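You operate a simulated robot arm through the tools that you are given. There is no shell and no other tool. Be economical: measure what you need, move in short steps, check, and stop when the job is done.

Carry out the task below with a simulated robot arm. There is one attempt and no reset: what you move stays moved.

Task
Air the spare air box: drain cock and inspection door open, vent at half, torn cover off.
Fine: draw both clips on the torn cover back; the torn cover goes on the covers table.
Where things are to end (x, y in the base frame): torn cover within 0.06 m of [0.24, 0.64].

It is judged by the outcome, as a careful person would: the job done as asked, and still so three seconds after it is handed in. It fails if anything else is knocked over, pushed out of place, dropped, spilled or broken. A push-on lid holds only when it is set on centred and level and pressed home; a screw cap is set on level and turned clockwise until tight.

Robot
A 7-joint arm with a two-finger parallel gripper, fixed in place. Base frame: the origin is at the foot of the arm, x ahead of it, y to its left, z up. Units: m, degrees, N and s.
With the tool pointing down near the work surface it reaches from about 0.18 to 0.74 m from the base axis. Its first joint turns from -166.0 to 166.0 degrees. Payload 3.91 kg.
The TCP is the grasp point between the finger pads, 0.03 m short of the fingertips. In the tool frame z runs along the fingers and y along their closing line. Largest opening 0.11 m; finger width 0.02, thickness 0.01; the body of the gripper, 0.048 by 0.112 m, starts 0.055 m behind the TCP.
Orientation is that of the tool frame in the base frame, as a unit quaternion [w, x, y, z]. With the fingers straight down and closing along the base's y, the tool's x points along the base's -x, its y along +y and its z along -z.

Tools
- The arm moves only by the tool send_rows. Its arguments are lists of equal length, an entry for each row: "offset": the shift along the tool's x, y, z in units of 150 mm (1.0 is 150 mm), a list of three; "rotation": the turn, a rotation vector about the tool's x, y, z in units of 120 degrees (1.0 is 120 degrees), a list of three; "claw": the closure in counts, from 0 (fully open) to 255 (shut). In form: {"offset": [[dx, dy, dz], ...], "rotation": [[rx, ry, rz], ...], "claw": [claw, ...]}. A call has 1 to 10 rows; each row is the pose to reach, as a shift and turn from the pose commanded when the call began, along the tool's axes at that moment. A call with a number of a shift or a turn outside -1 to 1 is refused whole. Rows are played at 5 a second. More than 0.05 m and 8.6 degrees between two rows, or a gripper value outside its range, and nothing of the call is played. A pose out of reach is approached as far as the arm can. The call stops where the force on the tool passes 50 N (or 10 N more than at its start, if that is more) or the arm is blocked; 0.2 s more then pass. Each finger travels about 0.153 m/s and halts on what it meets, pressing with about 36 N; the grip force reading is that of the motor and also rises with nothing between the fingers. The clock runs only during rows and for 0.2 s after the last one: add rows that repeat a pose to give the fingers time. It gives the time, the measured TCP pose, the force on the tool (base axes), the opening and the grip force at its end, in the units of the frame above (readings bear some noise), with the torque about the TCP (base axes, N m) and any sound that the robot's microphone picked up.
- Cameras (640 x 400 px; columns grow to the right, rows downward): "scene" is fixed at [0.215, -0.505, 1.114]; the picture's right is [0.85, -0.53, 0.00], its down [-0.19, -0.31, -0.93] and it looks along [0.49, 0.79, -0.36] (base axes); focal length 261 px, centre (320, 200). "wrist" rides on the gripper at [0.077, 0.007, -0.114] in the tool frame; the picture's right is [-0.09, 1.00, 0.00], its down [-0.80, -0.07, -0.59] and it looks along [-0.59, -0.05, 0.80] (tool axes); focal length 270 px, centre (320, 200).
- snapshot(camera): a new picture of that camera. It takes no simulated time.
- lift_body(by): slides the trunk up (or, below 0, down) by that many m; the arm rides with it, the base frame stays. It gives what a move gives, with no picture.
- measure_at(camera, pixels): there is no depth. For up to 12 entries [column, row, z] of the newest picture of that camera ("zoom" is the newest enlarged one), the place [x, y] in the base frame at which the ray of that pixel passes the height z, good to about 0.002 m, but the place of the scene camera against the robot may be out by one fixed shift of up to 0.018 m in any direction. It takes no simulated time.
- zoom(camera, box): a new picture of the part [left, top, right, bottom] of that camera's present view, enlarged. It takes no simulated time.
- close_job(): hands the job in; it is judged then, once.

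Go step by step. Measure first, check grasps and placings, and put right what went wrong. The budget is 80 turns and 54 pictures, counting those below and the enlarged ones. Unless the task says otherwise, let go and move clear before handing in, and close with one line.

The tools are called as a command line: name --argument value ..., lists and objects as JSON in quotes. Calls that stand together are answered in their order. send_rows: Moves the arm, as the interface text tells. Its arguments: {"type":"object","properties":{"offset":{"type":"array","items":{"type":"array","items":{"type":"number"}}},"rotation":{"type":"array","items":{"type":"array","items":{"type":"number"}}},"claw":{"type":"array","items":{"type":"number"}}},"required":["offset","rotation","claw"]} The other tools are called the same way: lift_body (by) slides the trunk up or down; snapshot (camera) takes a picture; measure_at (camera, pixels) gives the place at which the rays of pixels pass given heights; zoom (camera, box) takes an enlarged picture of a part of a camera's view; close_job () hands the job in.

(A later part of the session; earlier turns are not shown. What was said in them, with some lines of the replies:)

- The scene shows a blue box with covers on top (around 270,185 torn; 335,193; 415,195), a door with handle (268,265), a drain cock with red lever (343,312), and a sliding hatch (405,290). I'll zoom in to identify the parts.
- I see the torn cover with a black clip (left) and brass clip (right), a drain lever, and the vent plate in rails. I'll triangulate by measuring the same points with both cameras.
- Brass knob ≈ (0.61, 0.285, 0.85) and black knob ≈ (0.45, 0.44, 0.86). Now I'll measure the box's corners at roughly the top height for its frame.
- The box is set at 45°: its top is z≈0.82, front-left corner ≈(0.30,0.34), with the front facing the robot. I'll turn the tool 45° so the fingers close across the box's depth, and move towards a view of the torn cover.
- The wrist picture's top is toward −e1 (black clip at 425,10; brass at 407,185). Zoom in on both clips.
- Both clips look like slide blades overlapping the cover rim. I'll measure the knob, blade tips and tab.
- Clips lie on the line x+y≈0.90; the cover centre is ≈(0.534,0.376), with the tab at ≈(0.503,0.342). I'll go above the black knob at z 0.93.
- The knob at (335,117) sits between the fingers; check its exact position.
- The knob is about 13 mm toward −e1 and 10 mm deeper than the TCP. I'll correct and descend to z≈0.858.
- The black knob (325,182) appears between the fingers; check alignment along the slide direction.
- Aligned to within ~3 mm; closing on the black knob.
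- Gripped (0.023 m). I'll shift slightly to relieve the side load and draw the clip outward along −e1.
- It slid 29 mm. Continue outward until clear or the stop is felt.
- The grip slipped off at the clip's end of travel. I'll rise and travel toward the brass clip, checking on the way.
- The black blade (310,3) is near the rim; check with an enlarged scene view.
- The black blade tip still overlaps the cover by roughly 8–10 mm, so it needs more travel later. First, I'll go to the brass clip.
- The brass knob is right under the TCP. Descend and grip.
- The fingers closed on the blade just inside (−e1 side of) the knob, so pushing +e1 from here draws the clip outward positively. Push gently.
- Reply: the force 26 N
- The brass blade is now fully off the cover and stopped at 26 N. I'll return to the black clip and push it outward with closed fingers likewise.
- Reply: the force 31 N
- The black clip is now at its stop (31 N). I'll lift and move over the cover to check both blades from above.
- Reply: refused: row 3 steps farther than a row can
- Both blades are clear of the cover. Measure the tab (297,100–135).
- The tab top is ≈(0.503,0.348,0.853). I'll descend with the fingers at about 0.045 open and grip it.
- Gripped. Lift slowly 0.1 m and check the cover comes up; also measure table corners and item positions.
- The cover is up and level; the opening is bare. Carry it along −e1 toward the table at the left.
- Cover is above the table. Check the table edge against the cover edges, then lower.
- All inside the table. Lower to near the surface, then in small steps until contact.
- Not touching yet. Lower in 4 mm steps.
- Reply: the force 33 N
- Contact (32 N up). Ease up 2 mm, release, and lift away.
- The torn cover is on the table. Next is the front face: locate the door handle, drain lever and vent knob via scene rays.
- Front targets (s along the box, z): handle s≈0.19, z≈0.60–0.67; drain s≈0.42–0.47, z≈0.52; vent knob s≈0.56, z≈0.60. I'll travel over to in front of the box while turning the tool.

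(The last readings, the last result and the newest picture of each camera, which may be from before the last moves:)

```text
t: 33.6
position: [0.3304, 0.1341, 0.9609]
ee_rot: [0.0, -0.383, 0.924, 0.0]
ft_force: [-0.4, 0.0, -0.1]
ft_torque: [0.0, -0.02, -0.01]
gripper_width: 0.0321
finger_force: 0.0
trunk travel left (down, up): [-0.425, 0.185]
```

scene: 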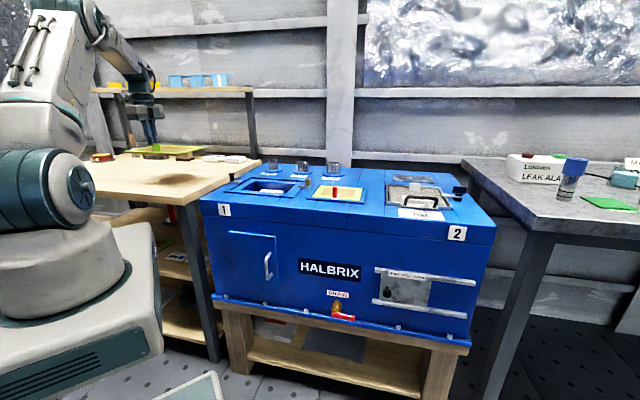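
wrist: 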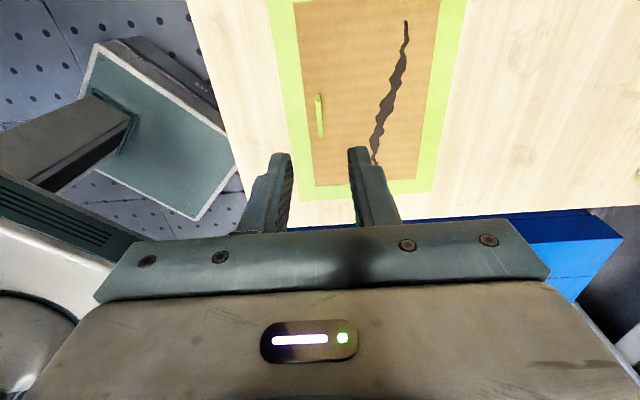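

Now move further along the front, pitch the tool 45° toward the box, and lower the trunk.

send_rows --offset '[[0, -0.25, 0], [0, -0.5, 0], [0, -0.75, 0], [0, -1.0, 0]]' --rotation '[[0, 0, 0], [0, 0, 0], [0, 0, 0], [0, 0, 0]]' --claw '[180, 180, 180, 180]'

send_rows --offset '[[0, -0.14, 0], [0, -0.28, 0], [0, -0.42, 0], [0, -0.56, 0], [0, -0.7, 0], [0, -0.8, 0]]' --rotation '[[0, -0.0625, 0], [0, -0.125, 0], [0, -0.1875, 0], [0, -0.25, 0], [0, -0.3125, 0], [0, -0.375, 0]]' --claw '[180, 180, 180, 180, 180, 180]'

lift_body --by -0.25

snapshot --camera "wrist"

```text
t: 34.6
position: [0.4377, 0.0292, 0.9603]
ee_rot: [0.0, -0.382, 0.924, 0.0]
ft_force: [0.9, 0.5, -0.5]
ft_torque: [0.02, -0.01, 0.02]
gripper_width: 0.0321
finger_force: 0.1
trunk travel left (down, up): [-0.425, 0.185]
```

```text
t: 36.0
position: [0.5225, -0.0575, 0.9612]
ee_rot: [0.354, -0.353, 0.854, 0.146]
ft_force: [-0.4, 0.5, -0.6]
ft_torque: [0.01, 0.02, -0.01]
gripper_width: 0.0322
finger_force: 0.0
trunk travel left (down, up): [-0.425, 0.185]
```

```text
t: 38.6
position: [0.5203, -0.0552, 0.7117]
ee_rot: [0.354, -0.353, 0.853, 0.146]
ft_force: [-0.8, 0.1, -0.7]
ft_torque: [0.01, -0.02, -0.01]
gripper_width: 0.0322
finger_force: 0.0
trunk travel left (down, up): [-0.175, 0.435]
```

```text
19 pictures are left
```

wrist: 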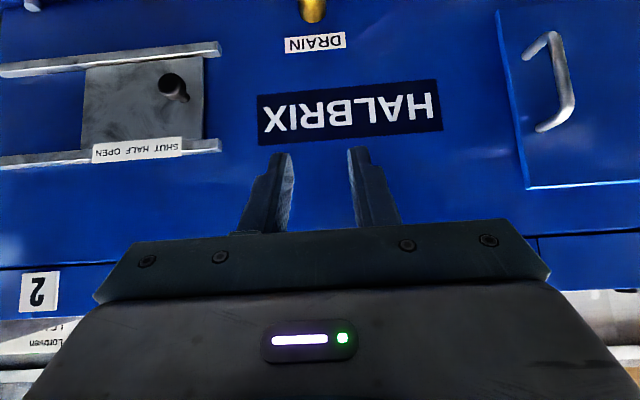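

The camera sees the front (upside-down): vent knob (168,84), DRAIN (315,43), handle (560,85). Lower the trunk 0.12 m for a close look at the drain.

lift_body --by -0.12

snapshot --camera "wrist"

zoom --camera "wrist" --box '[220, 60, 380, 160]'

```text
t: 40.1
position: [0.5213, -0.055, 0.5905]
ee_rot: [0.354, -0.354, 0.853, 0.147]
ft_force: [0.0, -1.0, -0.1]
ft_torque: [0.02, 0.03, 0.02]
gripper_width: 0.0324
finger_force: 0.0
trunk travel left (down, up): [-0.055, 0.555]
```

```text
18 pictures are left
```

wrist: 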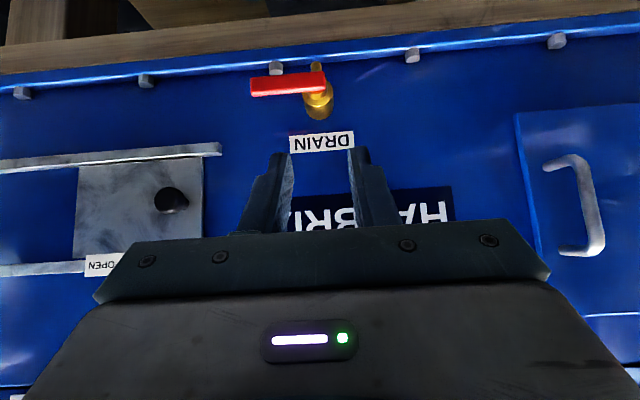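

```text
4.00 times, centred on (300, 110) of wrist
```

zoom: 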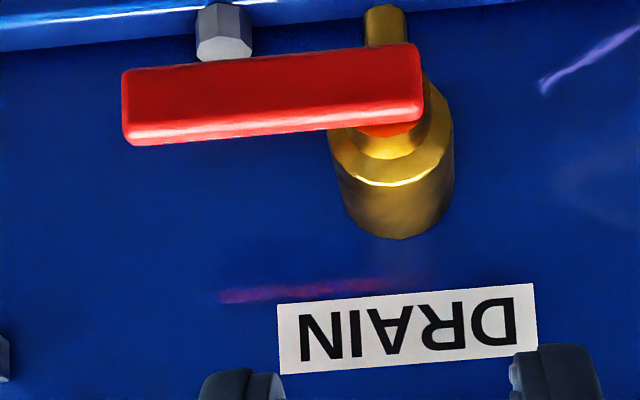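

The drain's lever pivots about the outward axis at s≈0.407, z≈0.466, pointing right while the spout points down, so open means the lever pointing down. I'll bring the closed fingertips just above the lever's outer end.

send_rows --offset '[[-0.04, -0.35, 0], [-0.08, -0.35, 0.25], [-0.12, -0.35, 0.5], [-0.163, -0.35, 0.723], [-0.163, -0.35, 0.723]]' --rotation '[[0, 0, 0], [0, 0, 0], [0, 0, 0], [0, 0, 0], [0, 0, 0]]' --claw '[255, 255, 255, 255, 255]'

snapshot --camera "wrist"

zoom --camera "scene" --box '[290, 270, 410, 345]'

```text
refused: row 1 steps farther than a row can; nothing moved
```

```text
16 pictures are left
```

wrist: 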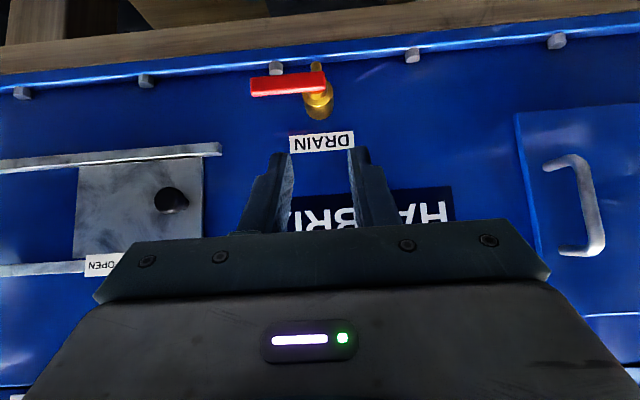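

```text
5.33 times, centred on (350, 308) of scene
```

zoom: 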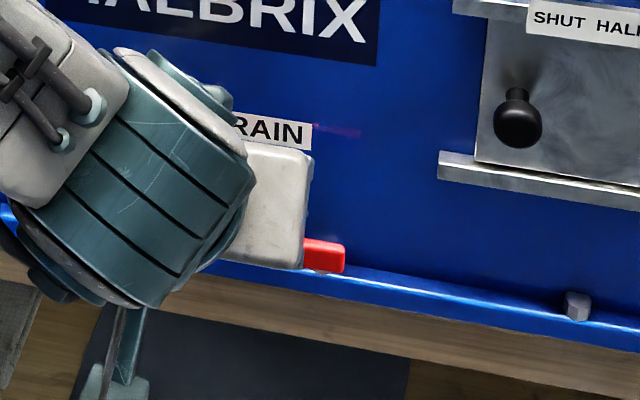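

Resend with smaller steps.

send_rows --offset '[[-0.03, -0.2, 0.05], [-0.08, -0.35, 0.25], [-0.12, -0.35, 0.5], [-0.163, -0.35, 0.723], [-0.163, -0.35, 0.723]]' --rotation '[[0, 0, 0], [0, 0, 0], [0, 0, 0], [0, 0, 0], [0, 0, 0]]' --claw '[255, 255, 255, 255, 255]'

snapshot --camera "wrist"

```text
t: 41.3
position: [0.6244, -0.0264, 0.5322]
ee_rot: [0.354, -0.353, 0.854, 0.146]
ft_force: [-0.2, 0.6, 0.1]
ft_torque: [0.01, 0.02, 0.02]
gripper_width: 0.0001
finger_force: 35.9
trunk travel left (down, up): [-0.055, 0.555]
```

```text
14 pictures are left
```

wrist: 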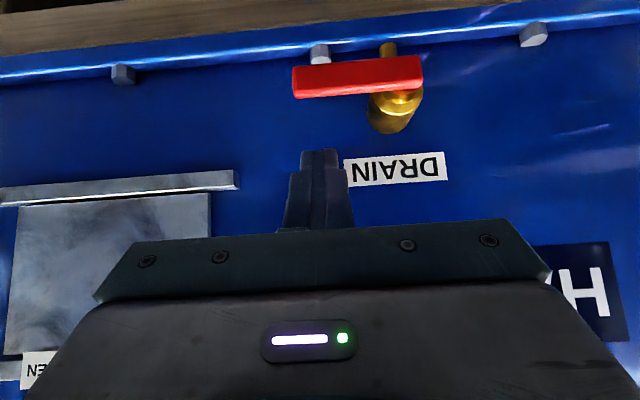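

The lever runs s≈0.407–0.471 at z≈0.47, n≈0.43; the fingertips are above its outer end. Push down along the arc, in the first half.

send_rows --offset '[[0.127, 0.033, 0.071], [0.174, 0.033, 0.118], [0.22, 0.03, 0.165], [0.269, 0.03, 0.212], [0.316, 0.067, 0.259], [0.316, 0.067, 0.259]]' --rotation '[[0, 0, 0], [0, 0, 0], [0, 0, 0], [0, 0, 0], [0, 0, 0], [0, 0, 0]]' --claw '[255, 255, 255, 255, 255, 255]'

snapshot --camera "wrist"

```text
t: 42.2
position: [0.6227, -0.0222, 0.4978]
ee_rot: [0.363, -0.357, 0.848, 0.147]
ft_force: [4.3, 8.0, 12.9]
ft_torque: [0.27, -0.03, 0.12]
gripper_width: 0.0
finger_force: 36.1
trunk travel left (down, up): [-0.055, 0.555]
stopped in row 4: the force on the tool passed its limit at 65 N (the readings are from after the stop); the commanded pose is now the measured one
```

```text
13 pictures are left
```

wrist: 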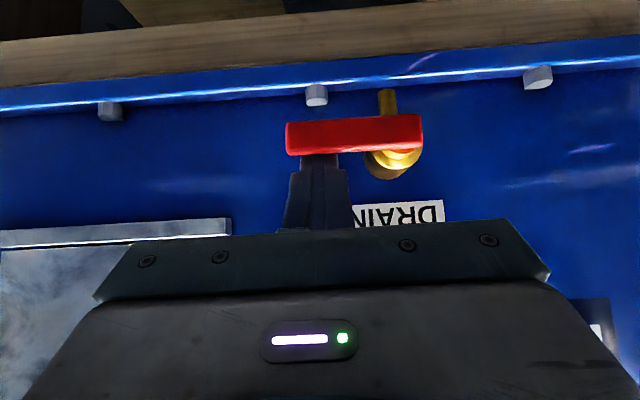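

The lever is rigid downward (stopped at 65 N), so it must open upward (anticlockwise). I'll back out, level the tool to horizontal, and come from beneath.

send_rows --offset '[[0.14, 0, -0.235], [0.283, 0, -0.471], [0.283, 0, -0.471]]' --rotation '[[0, 0, 0], [0, 0, 0], [0, 0, 0]]' --claw '[255, 255, 255]'

send_rows --offset '[[0.057, 0, 0.057], [0.114, 0, 0.114], [0.172, 0, 0.172], [0.229, 0, 0.229], [0.286, 0, 0.286], [0.344, 0, 0.344], [0.344, 0, 0.344]]' --rotation '[[0, -0.0625, 0], [0, -0.125, 0], [0, -0.1875, 0], [0, -0.25, 0], [0, -0.3125, 0], [0, -0.375, 0], [0, -0.375, 0]]' --claw '[255, 255, 255, 255, 255, 255, 255]'

snapshot --camera "wrist"

```text
t: 43.0
position: [0.5641, -0.0796, 0.5143]
ee_rot: [0.361, -0.356, 0.849, 0.148]
ft_force: [0.1, 0.7, 0.1]
ft_torque: [-0.02, 0.02, -0.01]
gripper_width: 0.0
finger_force: 36.0
trunk travel left (down, up): [-0.055, 0.555]
```

```text
t: 44.6
position: [0.5662, -0.0805, 0.4409]
ee_rot: [0.66, -0.272, 0.646, 0.271]
ft_force: [0.3, 0.3, -0.6]
ft_torque: [-0.01, -0.02, -0.01]
gripper_width: 0.0
finger_force: 36.2
trunk travel left (down, up): [-0.055, 0.555]
```

```text
12 pictures are left
```

wrist: 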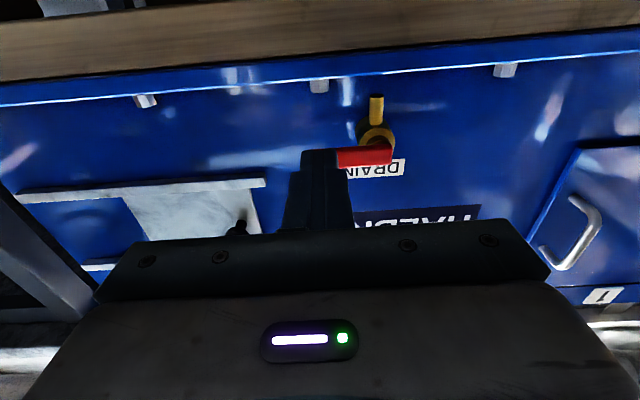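

Tool is horizontal, tips in front of and just below the lever. Move in beneath it and push up to ~30°.

send_rows --offset '[[0.06, 0, 0.1], [0.047, 0, 0.26], [0.047, 0, 0.42], [-0.027, 0.02, 0.42], [-0.07, 0.01, 0.42], [-0.113, 0, 0.42], [-0.16, 0, 0.42], [-0.2, 0, 0.42]]' --rotation '[[0, 0, 0], [0, 0, 0], [0, 0, 0], [0, 0, 0], [0, 0, 0], [0, 0, 0], [0, 0, 0], [0, 0, 0]]' --claw '[255, 255, 255, 255, 255, 255, 255, 255]'

snapshot --camera "wrist"

```text
t: 46.4
position: [0.6109, -0.0346, 0.4725]
ee_rot: [0.659, -0.273, 0.646, 0.273]
ft_force: [-0.1, 1.3, -1.2]
ft_torque: [-0.07, -0.01, -0.02]
gripper_width: 0.0002
finger_force: 36.3
trunk travel left (down, up): [-0.055, 0.555]
```

```text
11 pictures are left
```

wrist: 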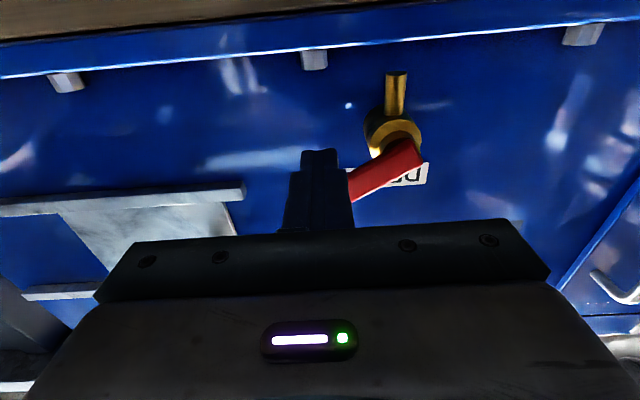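

The lever turns upward. Continue along the arc to vertical.

send_rows --offset '[[-0.07, 0.03, 0], [-0.13, 0.077, 0], [-0.183, 0.137, 0], [-0.223, 0.203, 0], [-0.223, 0.24, 0], [-0.223, 0.257, 0], [-0.223, 0.257, 0]]' --rotation '[[0, 0, 0], [0, 0, 0], [0, 0, 0], [0, 0, 0], [0, 0, 0], [0, 0, 0], [0, 0, 0]]' --claw '[255, 255, 255, 255, 255, 255, 255]'

snapshot --camera "wrist"

```text
t: 47.8
position: [0.5888, -0.0145, 0.5044]
ee_rot: [0.661, -0.27, 0.649, 0.263]
ft_force: [23.9, -12.3, -9.0]
ft_torque: [-0.07, 0.26, -0.52]
gripper_width: 0.0002
finger_force: 36.1
trunk travel left (down, up): [-0.055, 0.555]
stopped in row 6: the force on the tool passed its limit at 55 N (the readings are from after the stop); the commanded pose is now the measured one
```

```text
10 pictures are left
```

wrist: 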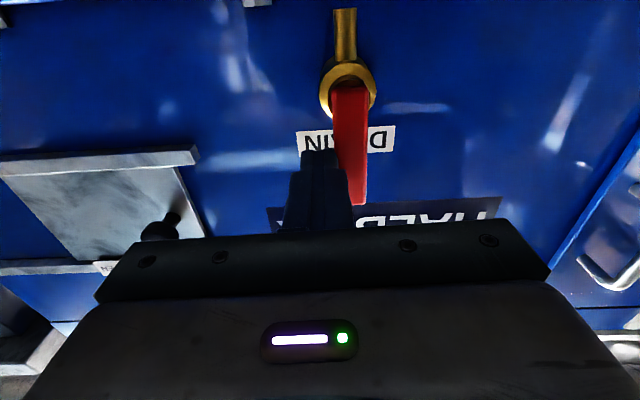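

The lever now stands vertical, in line with the spout, against its stop: drain open. Next, back off and move to the vent knob (s≈0.563, z≈0.568, n≈0.44), opening the fingers to straddle it.

send_rows --offset '[[0, -0.08, 0], [0, -0.08, -0.27], [0, -0.08, -0.55], [0, -0.08, -0.55]]' --rotation '[[0, 0, 0], [0, 0, 0], [0, 0, 0], [0, 0, 0]]' --claw '[255, 255, 255, 255]'

send_rows --offset '[[-0.1, -0.2, 0], [-0.21, -0.41, 0], [-0.32, -0.62, 0], [-0.427, -0.827, 0], [-0.427, -0.827, 0]]' --rotation '[[0, 0, 0], [0, 0, 0], [0, 0, 0], [0, 0, 0], [0, 0, 0]]' --claw '[180, 90, 90, 90, 90]'

snapshot --camera "wrist"

```text
t: 48.8
position: [0.5348, -0.0784, 0.5043]
ee_rot: [0.662, -0.272, 0.646, 0.266]
ft_force: [-0.5, -0.6, 0.1]
ft_torque: [0.04, 0.02, 0.0]
gripper_width: 0.0
finger_force: 36.2
trunk travel left (down, up): [-0.055, 0.555]
```

```text
t: 50.0
position: [0.6223, -0.1677, 0.5707]
ee_rot: [0.661, -0.271, 0.647, 0.266]
ft_force: [0.3, 0.9, 0.1]
ft_torque: [0.01, -0.02, -0.02]
gripper_width: 0.0711
finger_force: 0.2
trunk travel left (down, up): [-0.055, 0.555]
```

```text
9 pictures are left
```

wrist: 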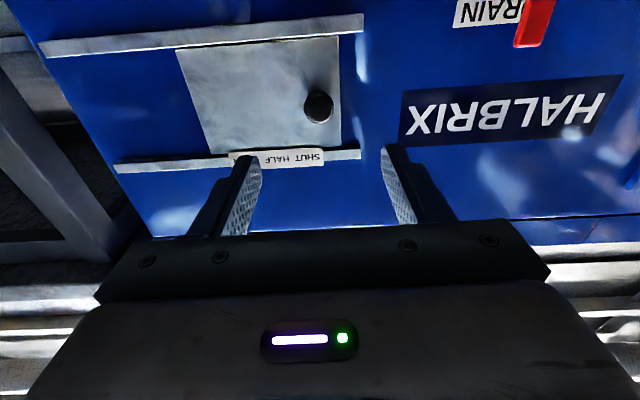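

The knob (318,107) lines up with the tool in both s and z. Advance 0.104 m and grip it.

send_rows --offset '[[0, 0, 0.2], [0, 0, 0.4], [0, 0, 0.6], [0, 0, 0.69], [0, 0, 0.69], [0, 0, 0.69], [0, 0, 0.69]]' --rotation '[[0, 0, 0], [0, 0, 0], [0, 0, 0], [0, 0, 0], [0, 0, 0], [0, 0, 0], [0, 0, 0]]' --claw '[90, 90, 90, 90, 180, 255, 255]'

```text
t: 51.5
position: [0.6959, -0.095, 0.5719]
ee_rot: [0.662, -0.271, 0.647, 0.265]
ft_force: [10.6, -1.7, 2.4]
ft_torque: [-0.25, 0.16, -0.26]
gripper_width: 0.0254
finger_force: 44.7
trunk travel left (down, up): [-0.055, 0.555]
```

Gripped (0.025 m) at s=0.559. Slide along +e1 toward open, watching for the stop.

send_rows --offset '[[0, -0.07, 0], [0, -0.14, 0], [0, -0.21, 0], [0.005, -0.28, 0], [0.005, -0.35, 0], [0.006, -0.42, 0], [0.006, -0.42, 0]]' --rotation '[[0, 0, 0], [0, 0, 0], [0, 0, 0], [0, 0, 0], [0, 0, 0], [0, 0, 0], [0, 0, 0]]' --claw '[255, 255, 255, 255, 255, 255, 255]'

snapshot --camera "scene"

```text
t: 53.1
position: [0.7404, -0.1402, 0.573]
ee_rot: [0.662, -0.27, 0.647, 0.265]
ft_force: [-0.6, 0.9, 2.8]
ft_torque: [0.1, -0.11, -0.01]
gripper_width: 0.0252
finger_force: 45.1
trunk travel left (down, up): [-0.055, 0.555]
```

```text
8 pictures are left
```

scene: 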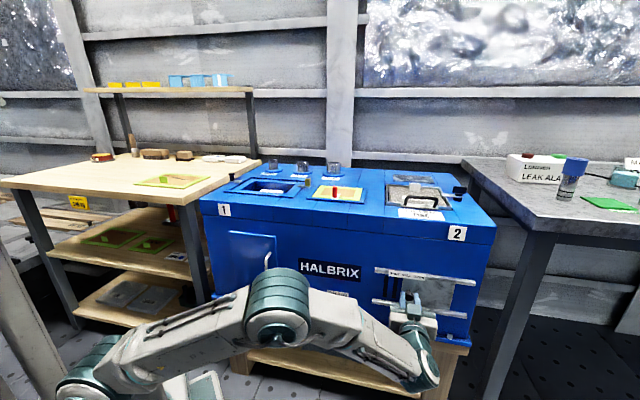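

It slid 63 mm freely. Continue to find the open stop.

send_rows --offset '[[0, -0.07, 0], [0, -0.14, 0], [0.003, -0.21, 0], [0.003, -0.28, 0], [0.005, -0.35, 0], [0.005, -0.42, 0], [0.006, -0.49, 0], [0.006, -0.55, 0]]' --rotation '[[0, 0, 0], [0, 0, 0], [0, 0, 0], [0, 0, 0], [0, 0, 0], [0, 0, 0], [0, 0, 0], [0, 0, 0]]' --claw '[255, 255, 255, 255, 255, 255, 255, 255]'

```text
t: 54.3
position: [0.7672, -0.1667, 0.5724]
ee_rot: [0.659, -0.277, 0.644, 0.273]
ft_force: [-22.8, 5.2, 7.0]
ft_torque: [-0.21, 0.2, 0.79]
gripper_width: 0.0255
finger_force: 44.8
trunk travel left (down, up): [-0.055, 0.555]
stopped in row 5: the force on the tool passed its limit at 61 N (the readings are from after the stop); the commanded pose is now the measured one
```

The stop is at s≈0.660, so travel is ≈0.100 m and half is s≈0.610. Slide back 50 mm.

send_rows --offset '[[0, 0.07, 0], [0, 0.14, 0], [0, 0.21, 0], [0, 0.28, 0], [0, 0.335, 0], [0, 0.335, 0], [0, 0.335, 0]]' --rotation '[[0, 0, 0], [0, 0, 0], [0, 0, 0], [0, 0, 0], [0, 0, 0], [0, 0, 0], [0, 0, 0]]' --claw '[255, 255, 255, 255, 255, 255, 255]'

```text
t: 55.9
position: [0.7326, -0.132, 0.5729]
ee_rot: [0.66, -0.277, 0.643, 0.272]
ft_force: [3.8, 2.0, 23.9]
ft_torque: [0.51, -0.58, -0.05]
gripper_width: 0.0252
finger_force: 44.8
trunk travel left (down, up): [-0.055, 0.555]
```

s=0.611, essentially half. Release and retreat, then look.

send_rows --offset '[[0, 0, 0], [0, 0, 0], [0, 0, 0], [0, 0, -0.2], [0, 0, -0.45], [0, 0, -0.7]]' --rotation '[[0, 0, 0], [0, 0, 0], [0, 0, 0], [0, 0, 0], [0, 0, 0], [0, 0, 0]]' --claw '[200, 120, 90, 90, 90, 90]'

snapshot --camera "wrist"

```text
t: 57.3
position: [0.6603, -0.2072, 0.5672]
ee_rot: [0.658, -0.275, 0.646, 0.272]
ft_force: [0.0, -0.6, -1.1]
ft_torque: [0.01, 0.01, 0.01]
gripper_width: 0.0713
finger_force: 0.0
trunk travel left (down, up): [-0.055, 0.555]
```

```text
7 pictures are left
```

wrist: 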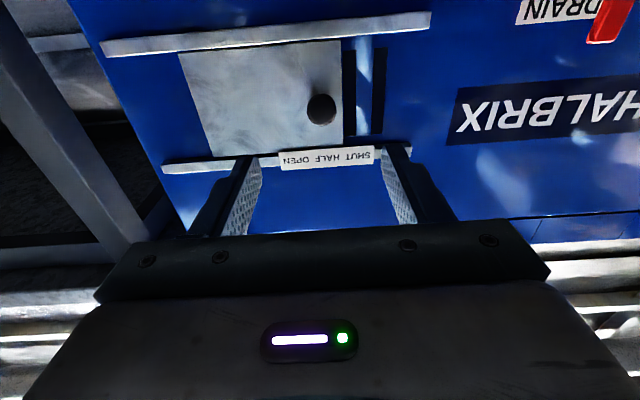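

Vent sits at half: the knob is under HALF with slots half exposed. Next is the door handle: vertical bar at s≈0.177, n≈0.44 → (0.436, 0.186), z 0.56–0.63. I'll yaw the tool to point along +y and approach.

send_rows --offset '[[0, 0.12, -0.06], [0, 0.24, -0.1], [0, 0.37, -0.14], [0, 0.5, -0.18], [0, 0.62, -0.2], [0, 0.74, -0.203]]' --rotation '[[-0.0625, 0, 0], [-0.125, 0, 0], [-0.1875, 0, 0], [-0.25, 0, 0], [-0.3125, 0, 0], [-0.375, 0, 0]]' --claw '[90, 90, 90, 90, 90, 90]'

send_rows --offset '[[-0.04, 0.165, 0.17], [-0.08, 0.33, 0.35], [-0.12, 0.5, 0.52], [-0.16, 0.66, 0.69], [-0.187, 0.827, 0.867], [-0.187, 0.827, 0.867]]' --rotation '[[0, 0, 0], [0, 0, 0], [0, 0, 0], [0, 0, 0], [0, 0, 0], [0, 0, 0]]' --claw '[90, 90, 90, 90, 90, 90]'

snapshot --camera "wrist"

```text
t: 58.7
position: [0.5574, -0.1527, 0.5669]
ee_rot: [-0.503, 0.507, -0.492, -0.498]
ft_force: [-0.1, -0.3, 0.3]
ft_torque: [0.01, 0.0, 0.01]
gripper_width: 0.0715
finger_force: 0.2
trunk travel left (down, up): [-0.055, 0.555]
```

```text
t: 60.1
position: [0.4329, -0.0227, 0.5918]
ee_rot: [-0.503, 0.507, -0.492, -0.498]
ft_force: [-0.4, -0.7, -0.2]
ft_torque: [-0.01, -0.02, -0.02]
gripper_width: 0.0714
finger_force: 0.1
trunk travel left (down, up): [-0.055, 0.555]
```

```text
6 pictures are left
```

wrist: 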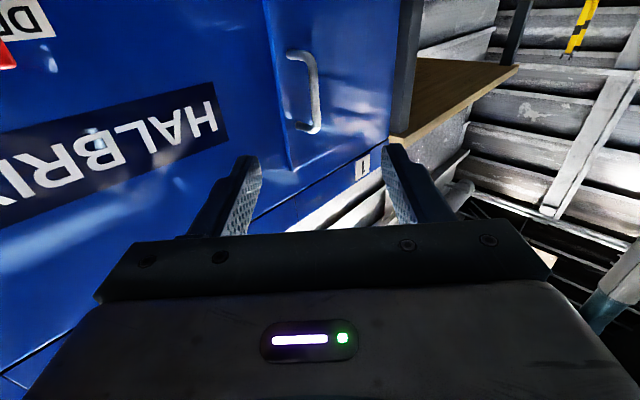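

The bar centre triangulates to (0.44, 0.186, 0.597), as expected. Narrow the fingers and advance partway, then check.

send_rows --offset '[[0, -0.03, 0.25], [0, -0.04, 0.5], [0, -0.04, 0.75], [0, -0.04, 0.95], [0, -0.04, 0.95]]' --rotation '[[0, 0, 0], [0, 0, 0], [0, 0, 0], [0, 0, 0], [0, 0, 0]]' --claw '[150, 195, 195, 195, 195]'

snapshot --camera "wrist"

```text
t: 61.3
position: [0.4377, 0.1201, 0.592]
ee_rot: [-0.503, 0.507, -0.491, -0.498]
ft_force: [-0.2, 0.2, -0.3]
ft_torque: [-0.02, -0.03, -0.01]
gripper_width: 0.0259
finger_force: 0.1
trunk travel left (down, up): [-0.055, 0.555]
```

```text
5 pictures are left
```

wrist: 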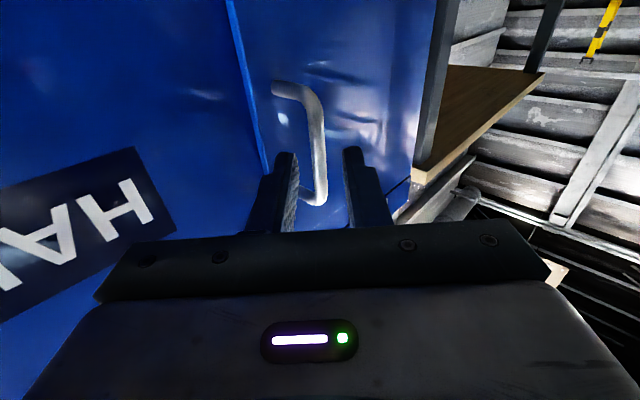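

The bar (318,140) is centred between the fingers. Advance 47 mm and grip.

send_rows --offset '[[0, 0, 0.12], [0, 0, 0.24], [0, 0, 0.313], [0, 0, 0.313], [0, 0, 0.313], [0, 0, 0.313]]' --rotation '[[0, 0, 0], [0, 0, 0], [0, 0, 0], [0, 0, 0], [0, 0, 0], [0, 0, 0]]' --claw '[195, 195, 195, 230, 255, 255]'

```text
t: 62.7
position: [0.4386, 0.1664, 0.5924]
ee_rot: [-0.503, 0.506, -0.493, -0.498]
ft_force: [3.4, -1.1, 2.3]
ft_torque: [-0.28, 0.97, -0.03]
gripper_width: 0.0098
finger_force: 45.3
trunk travel left (down, up): [-0.055, 0.555]
```

Gripped the bar (0.010 m). Pull along the hinge arc to about 20° first.

send_rows --offset '[[0, 0.035, -0.018], [0, 0.071, -0.033], [0, 0.143, -0.063], [0, 0.218, -0.085], [0, 0.294, -0.101], [0, 0.294, -0.101]]' --rotation '[[0, 0, 0], [0, 0, 0], [0, 0, 0], [0, 0, 0], [0, 0, 0], [0, 0, 0]]' --claw '[255, 255, 255, 255, 255, 255]'

```text
t: 64.1
position: [0.3936, 0.1509, 0.592]
ee_rot: [-0.504, 0.506, -0.491, -0.498]
ft_force: [1.7, -1.8, 20.3]
ft_torque: [0.43, 0.9, -0.02]
gripper_width: 0.0099
finger_force: 44.8
trunk travel left (down, up): [-0.055, 0.555]
```

The door is following. Continue to about 50°.

send_rows --offset '[[0, 0.077, -0.01], [0, 0.155, -0.012], [0, 0.233, -0.008], [0, 0.311, 0.003], [0, 0.386, 0.021], [0, 0.46, 0.045], [0, 0.46, 0.045]]' --rotation '[[0, 0, 0], [0, 0, 0], [0, 0, 0], [0, 0, 0], [0, 0, 0], [0, 0, 0], [0, 0, 0]]' --claw '[255, 255, 255, 255, 255, 255, 255]'

snapshot --camera "wrist"

```text
t: 65.7
position: [0.3354, 0.1533, 0.5912]
ee_rot: [-0.503, 0.507, -0.492, -0.498]
ft_force: [-2.6, -11.7, 13.6]
ft_torque: [0.59, 0.9, 0.05]
gripper_width: 0.0101
finger_force: 44.8
out of reach, approached as far as the arm can: row 6, 7
trunk travel left (down, up): [-0.055, 0.555]
```

```text
4 pictures are left
```

wrist: 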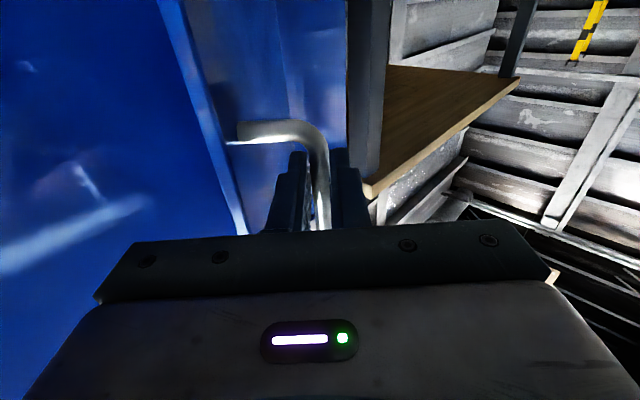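

Door is ~45° open and the arm's reach limit in this pose is near. Release, back out, turn the tool parallel to the wall, and get ready to push the door from inside.

send_rows --offset '[[0, 0, 0], [0, 0, 0], [0, 0, -0.2], [0, 0, -0.4], [0, 0, -0.53]]' --rotation '[[0, 0, 0], [0, 0, 0], [0, 0, 0], [0, 0, 0], [0, 0, 0]]' --claw '[195, 190, 190, 190, 190]'

send_rows --offset '[[-0.1, -0.2, 0], [-0.2, -0.38, 0], [-0.3, -0.55, 0.04], [-0.387, -0.7, 0.1], [-0.387, -0.82, 0.16], [-0.387, -0.927, 0.22]]' --rotation '[[-0.0625, 0, 0], [-0.125, 0, 0], [-0.1875, 0, 0], [-0.25, 0, 0], [-0.3125, 0, 0], [-0.375, 0, 0]]' --claw '[255, 255, 255, 255, 255, 255]'

snapshot --camera "wrist"

```text
t: 66.9
position: [0.3365, 0.0725, 0.5912]
ee_rot: [-0.502, 0.507, -0.493, -0.499]
ft_force: [0.6, -0.6, 0.9]
ft_torque: [-0.01, -0.05, 0.01]
gripper_width: 0.0283
finger_force: 0.1
trunk travel left (down, up): [-0.055, 0.555]
```

```text
t: 68.3
position: [0.4734, 0.1081, 0.6516]
ee_rot: [-0.27, 0.661, -0.263, -0.649]
ft_force: [-0.2, -0.2, -0.9]
ft_torque: [-0.03, 0.02, -0.05]
gripper_width: 0.0002
finger_force: 35.9
trunk travel left (down, up): [-0.055, 0.555]
```

```text
3 pictures are left
```

wrist: 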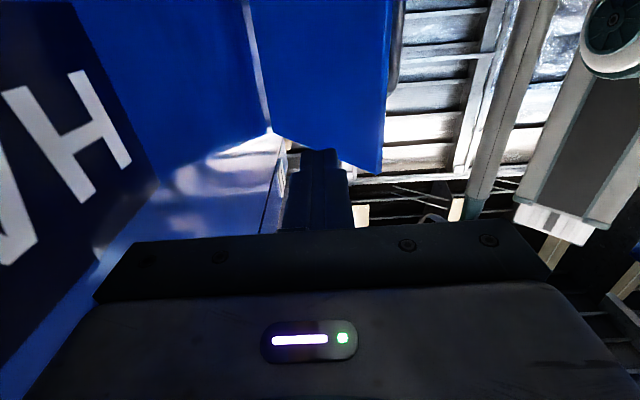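

The door's inner side is ahead (268–388 px), with the tips aimed at it. Push in along −e1, easing outward to swing the door further.

send_rows --offset '[[0, 0.02, 0.2], [0, 0.04, 0.4], [0, 0.04, 0.52], [0, 0.06, 0.653], [0, 0.147, 0.753], [0, 0.213, 0.86], [0, 0.26, 0.98], [0, 0.26, 0.98]]' --rotation '[[0, 0, 0], [0, 0, 0], [0, 0, 0], [0, 0, 0], [0, 0, 0], [0, 0, 0], [0, 0, 0], [0, 0, 0]]' --claw '[255, 255, 255, 255, 255, 255, 255, 255]'

snapshot --camera "scene"

```text
t: 70.1
position: [0.3402, 0.1833, 0.648]
ee_rot: [-0.271, 0.661, -0.265, -0.648]
ft_force: [-0.3, -0.5, -0.2]
ft_torque: [0.0, -0.01, 0.02]
gripper_width: 0.0003
finger_force: 36.4
trunk travel left (down, up): [-0.055, 0.555]
```

```text
2 pictures are left
```

scene: 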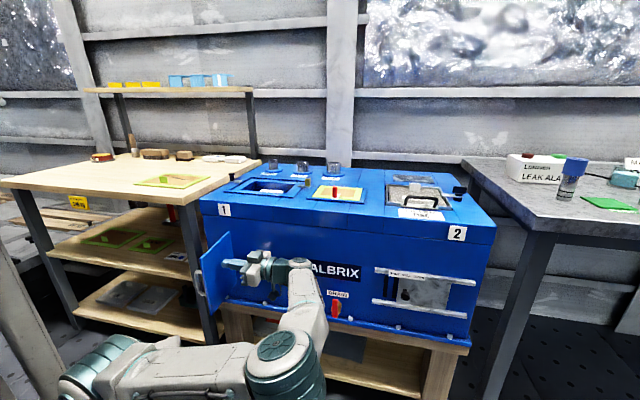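

The door is now well open (~80°). Push another 45 mm along −e1 to bring it past 90°.

send_rows --offset '[[0, 0, 0.08], [0, 0, 0.16], [0, 0, 0.24], [0, 0, 0.3], [0, 0, 0.3]]' --rotation '[[0, 0, 0], [0, 0, 0], [0, 0, 0], [0, 0, 0], [0, 0, 0]]' --claw '[255, 255, 255, 255, 255]'

send_rows --offset '[[0, 0, -0.2], [0, 0.05, -0.45], [0, 0.15, -0.7], [0, 0.25, -0.95], [0, 0.25, -0.95]]' --rotation '[[0, 0, 0], [0, 0, 0], [0, 0, 0], [0, 0, 0], [0, 0, 0]]' --claw '[255, 255, 255, 255, 255]'

```text
t: 71.3
position: [0.3102, 0.2148, 0.6476]
ee_rot: [-0.271, 0.661, -0.264, -0.648]
ft_force: [-0.3, 0.1, 0.0]
ft_torque: [-0.04, -0.02, -0.02]
gripper_width: 0.0
finger_force: 35.2
trunk travel left (down, up): [-0.055, 0.555]
```

```text
t: 72.5
position: [0.3855, 0.089, 0.6508]
ee_rot: [-0.272, 0.66, -0.265, -0.648]
ft_force: [-0.6, 0.3, 1.1]
ft_torque: [0.03, -0.01, -0.02]
gripper_width: 0.0002
finger_force: 35.8
trunk travel left (down, up): [-0.055, 0.555]
```

The arm has backed clear; check the final state.

zoom --camera "scene" --box '[130, 130, 490, 355]'

```text
1.78 times, centred on (310, 242) of scene
```

zoom: 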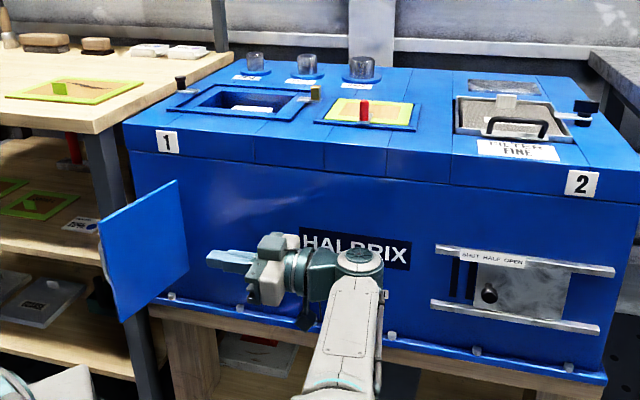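

The picture shows the door wide open, the vent at half, both clips drawn back and the torn cover on the table. The lever is hidden behind the arm here, but it was last seen vertical against its stop. The arm is clear, so I'm handing in.

close_job

```text
The job is handed in.
```

The job is handed in: drain cock and inspection door open, vent at half, both clips drawn back, and the torn cover on the covers table at about [0.24, 0.64].
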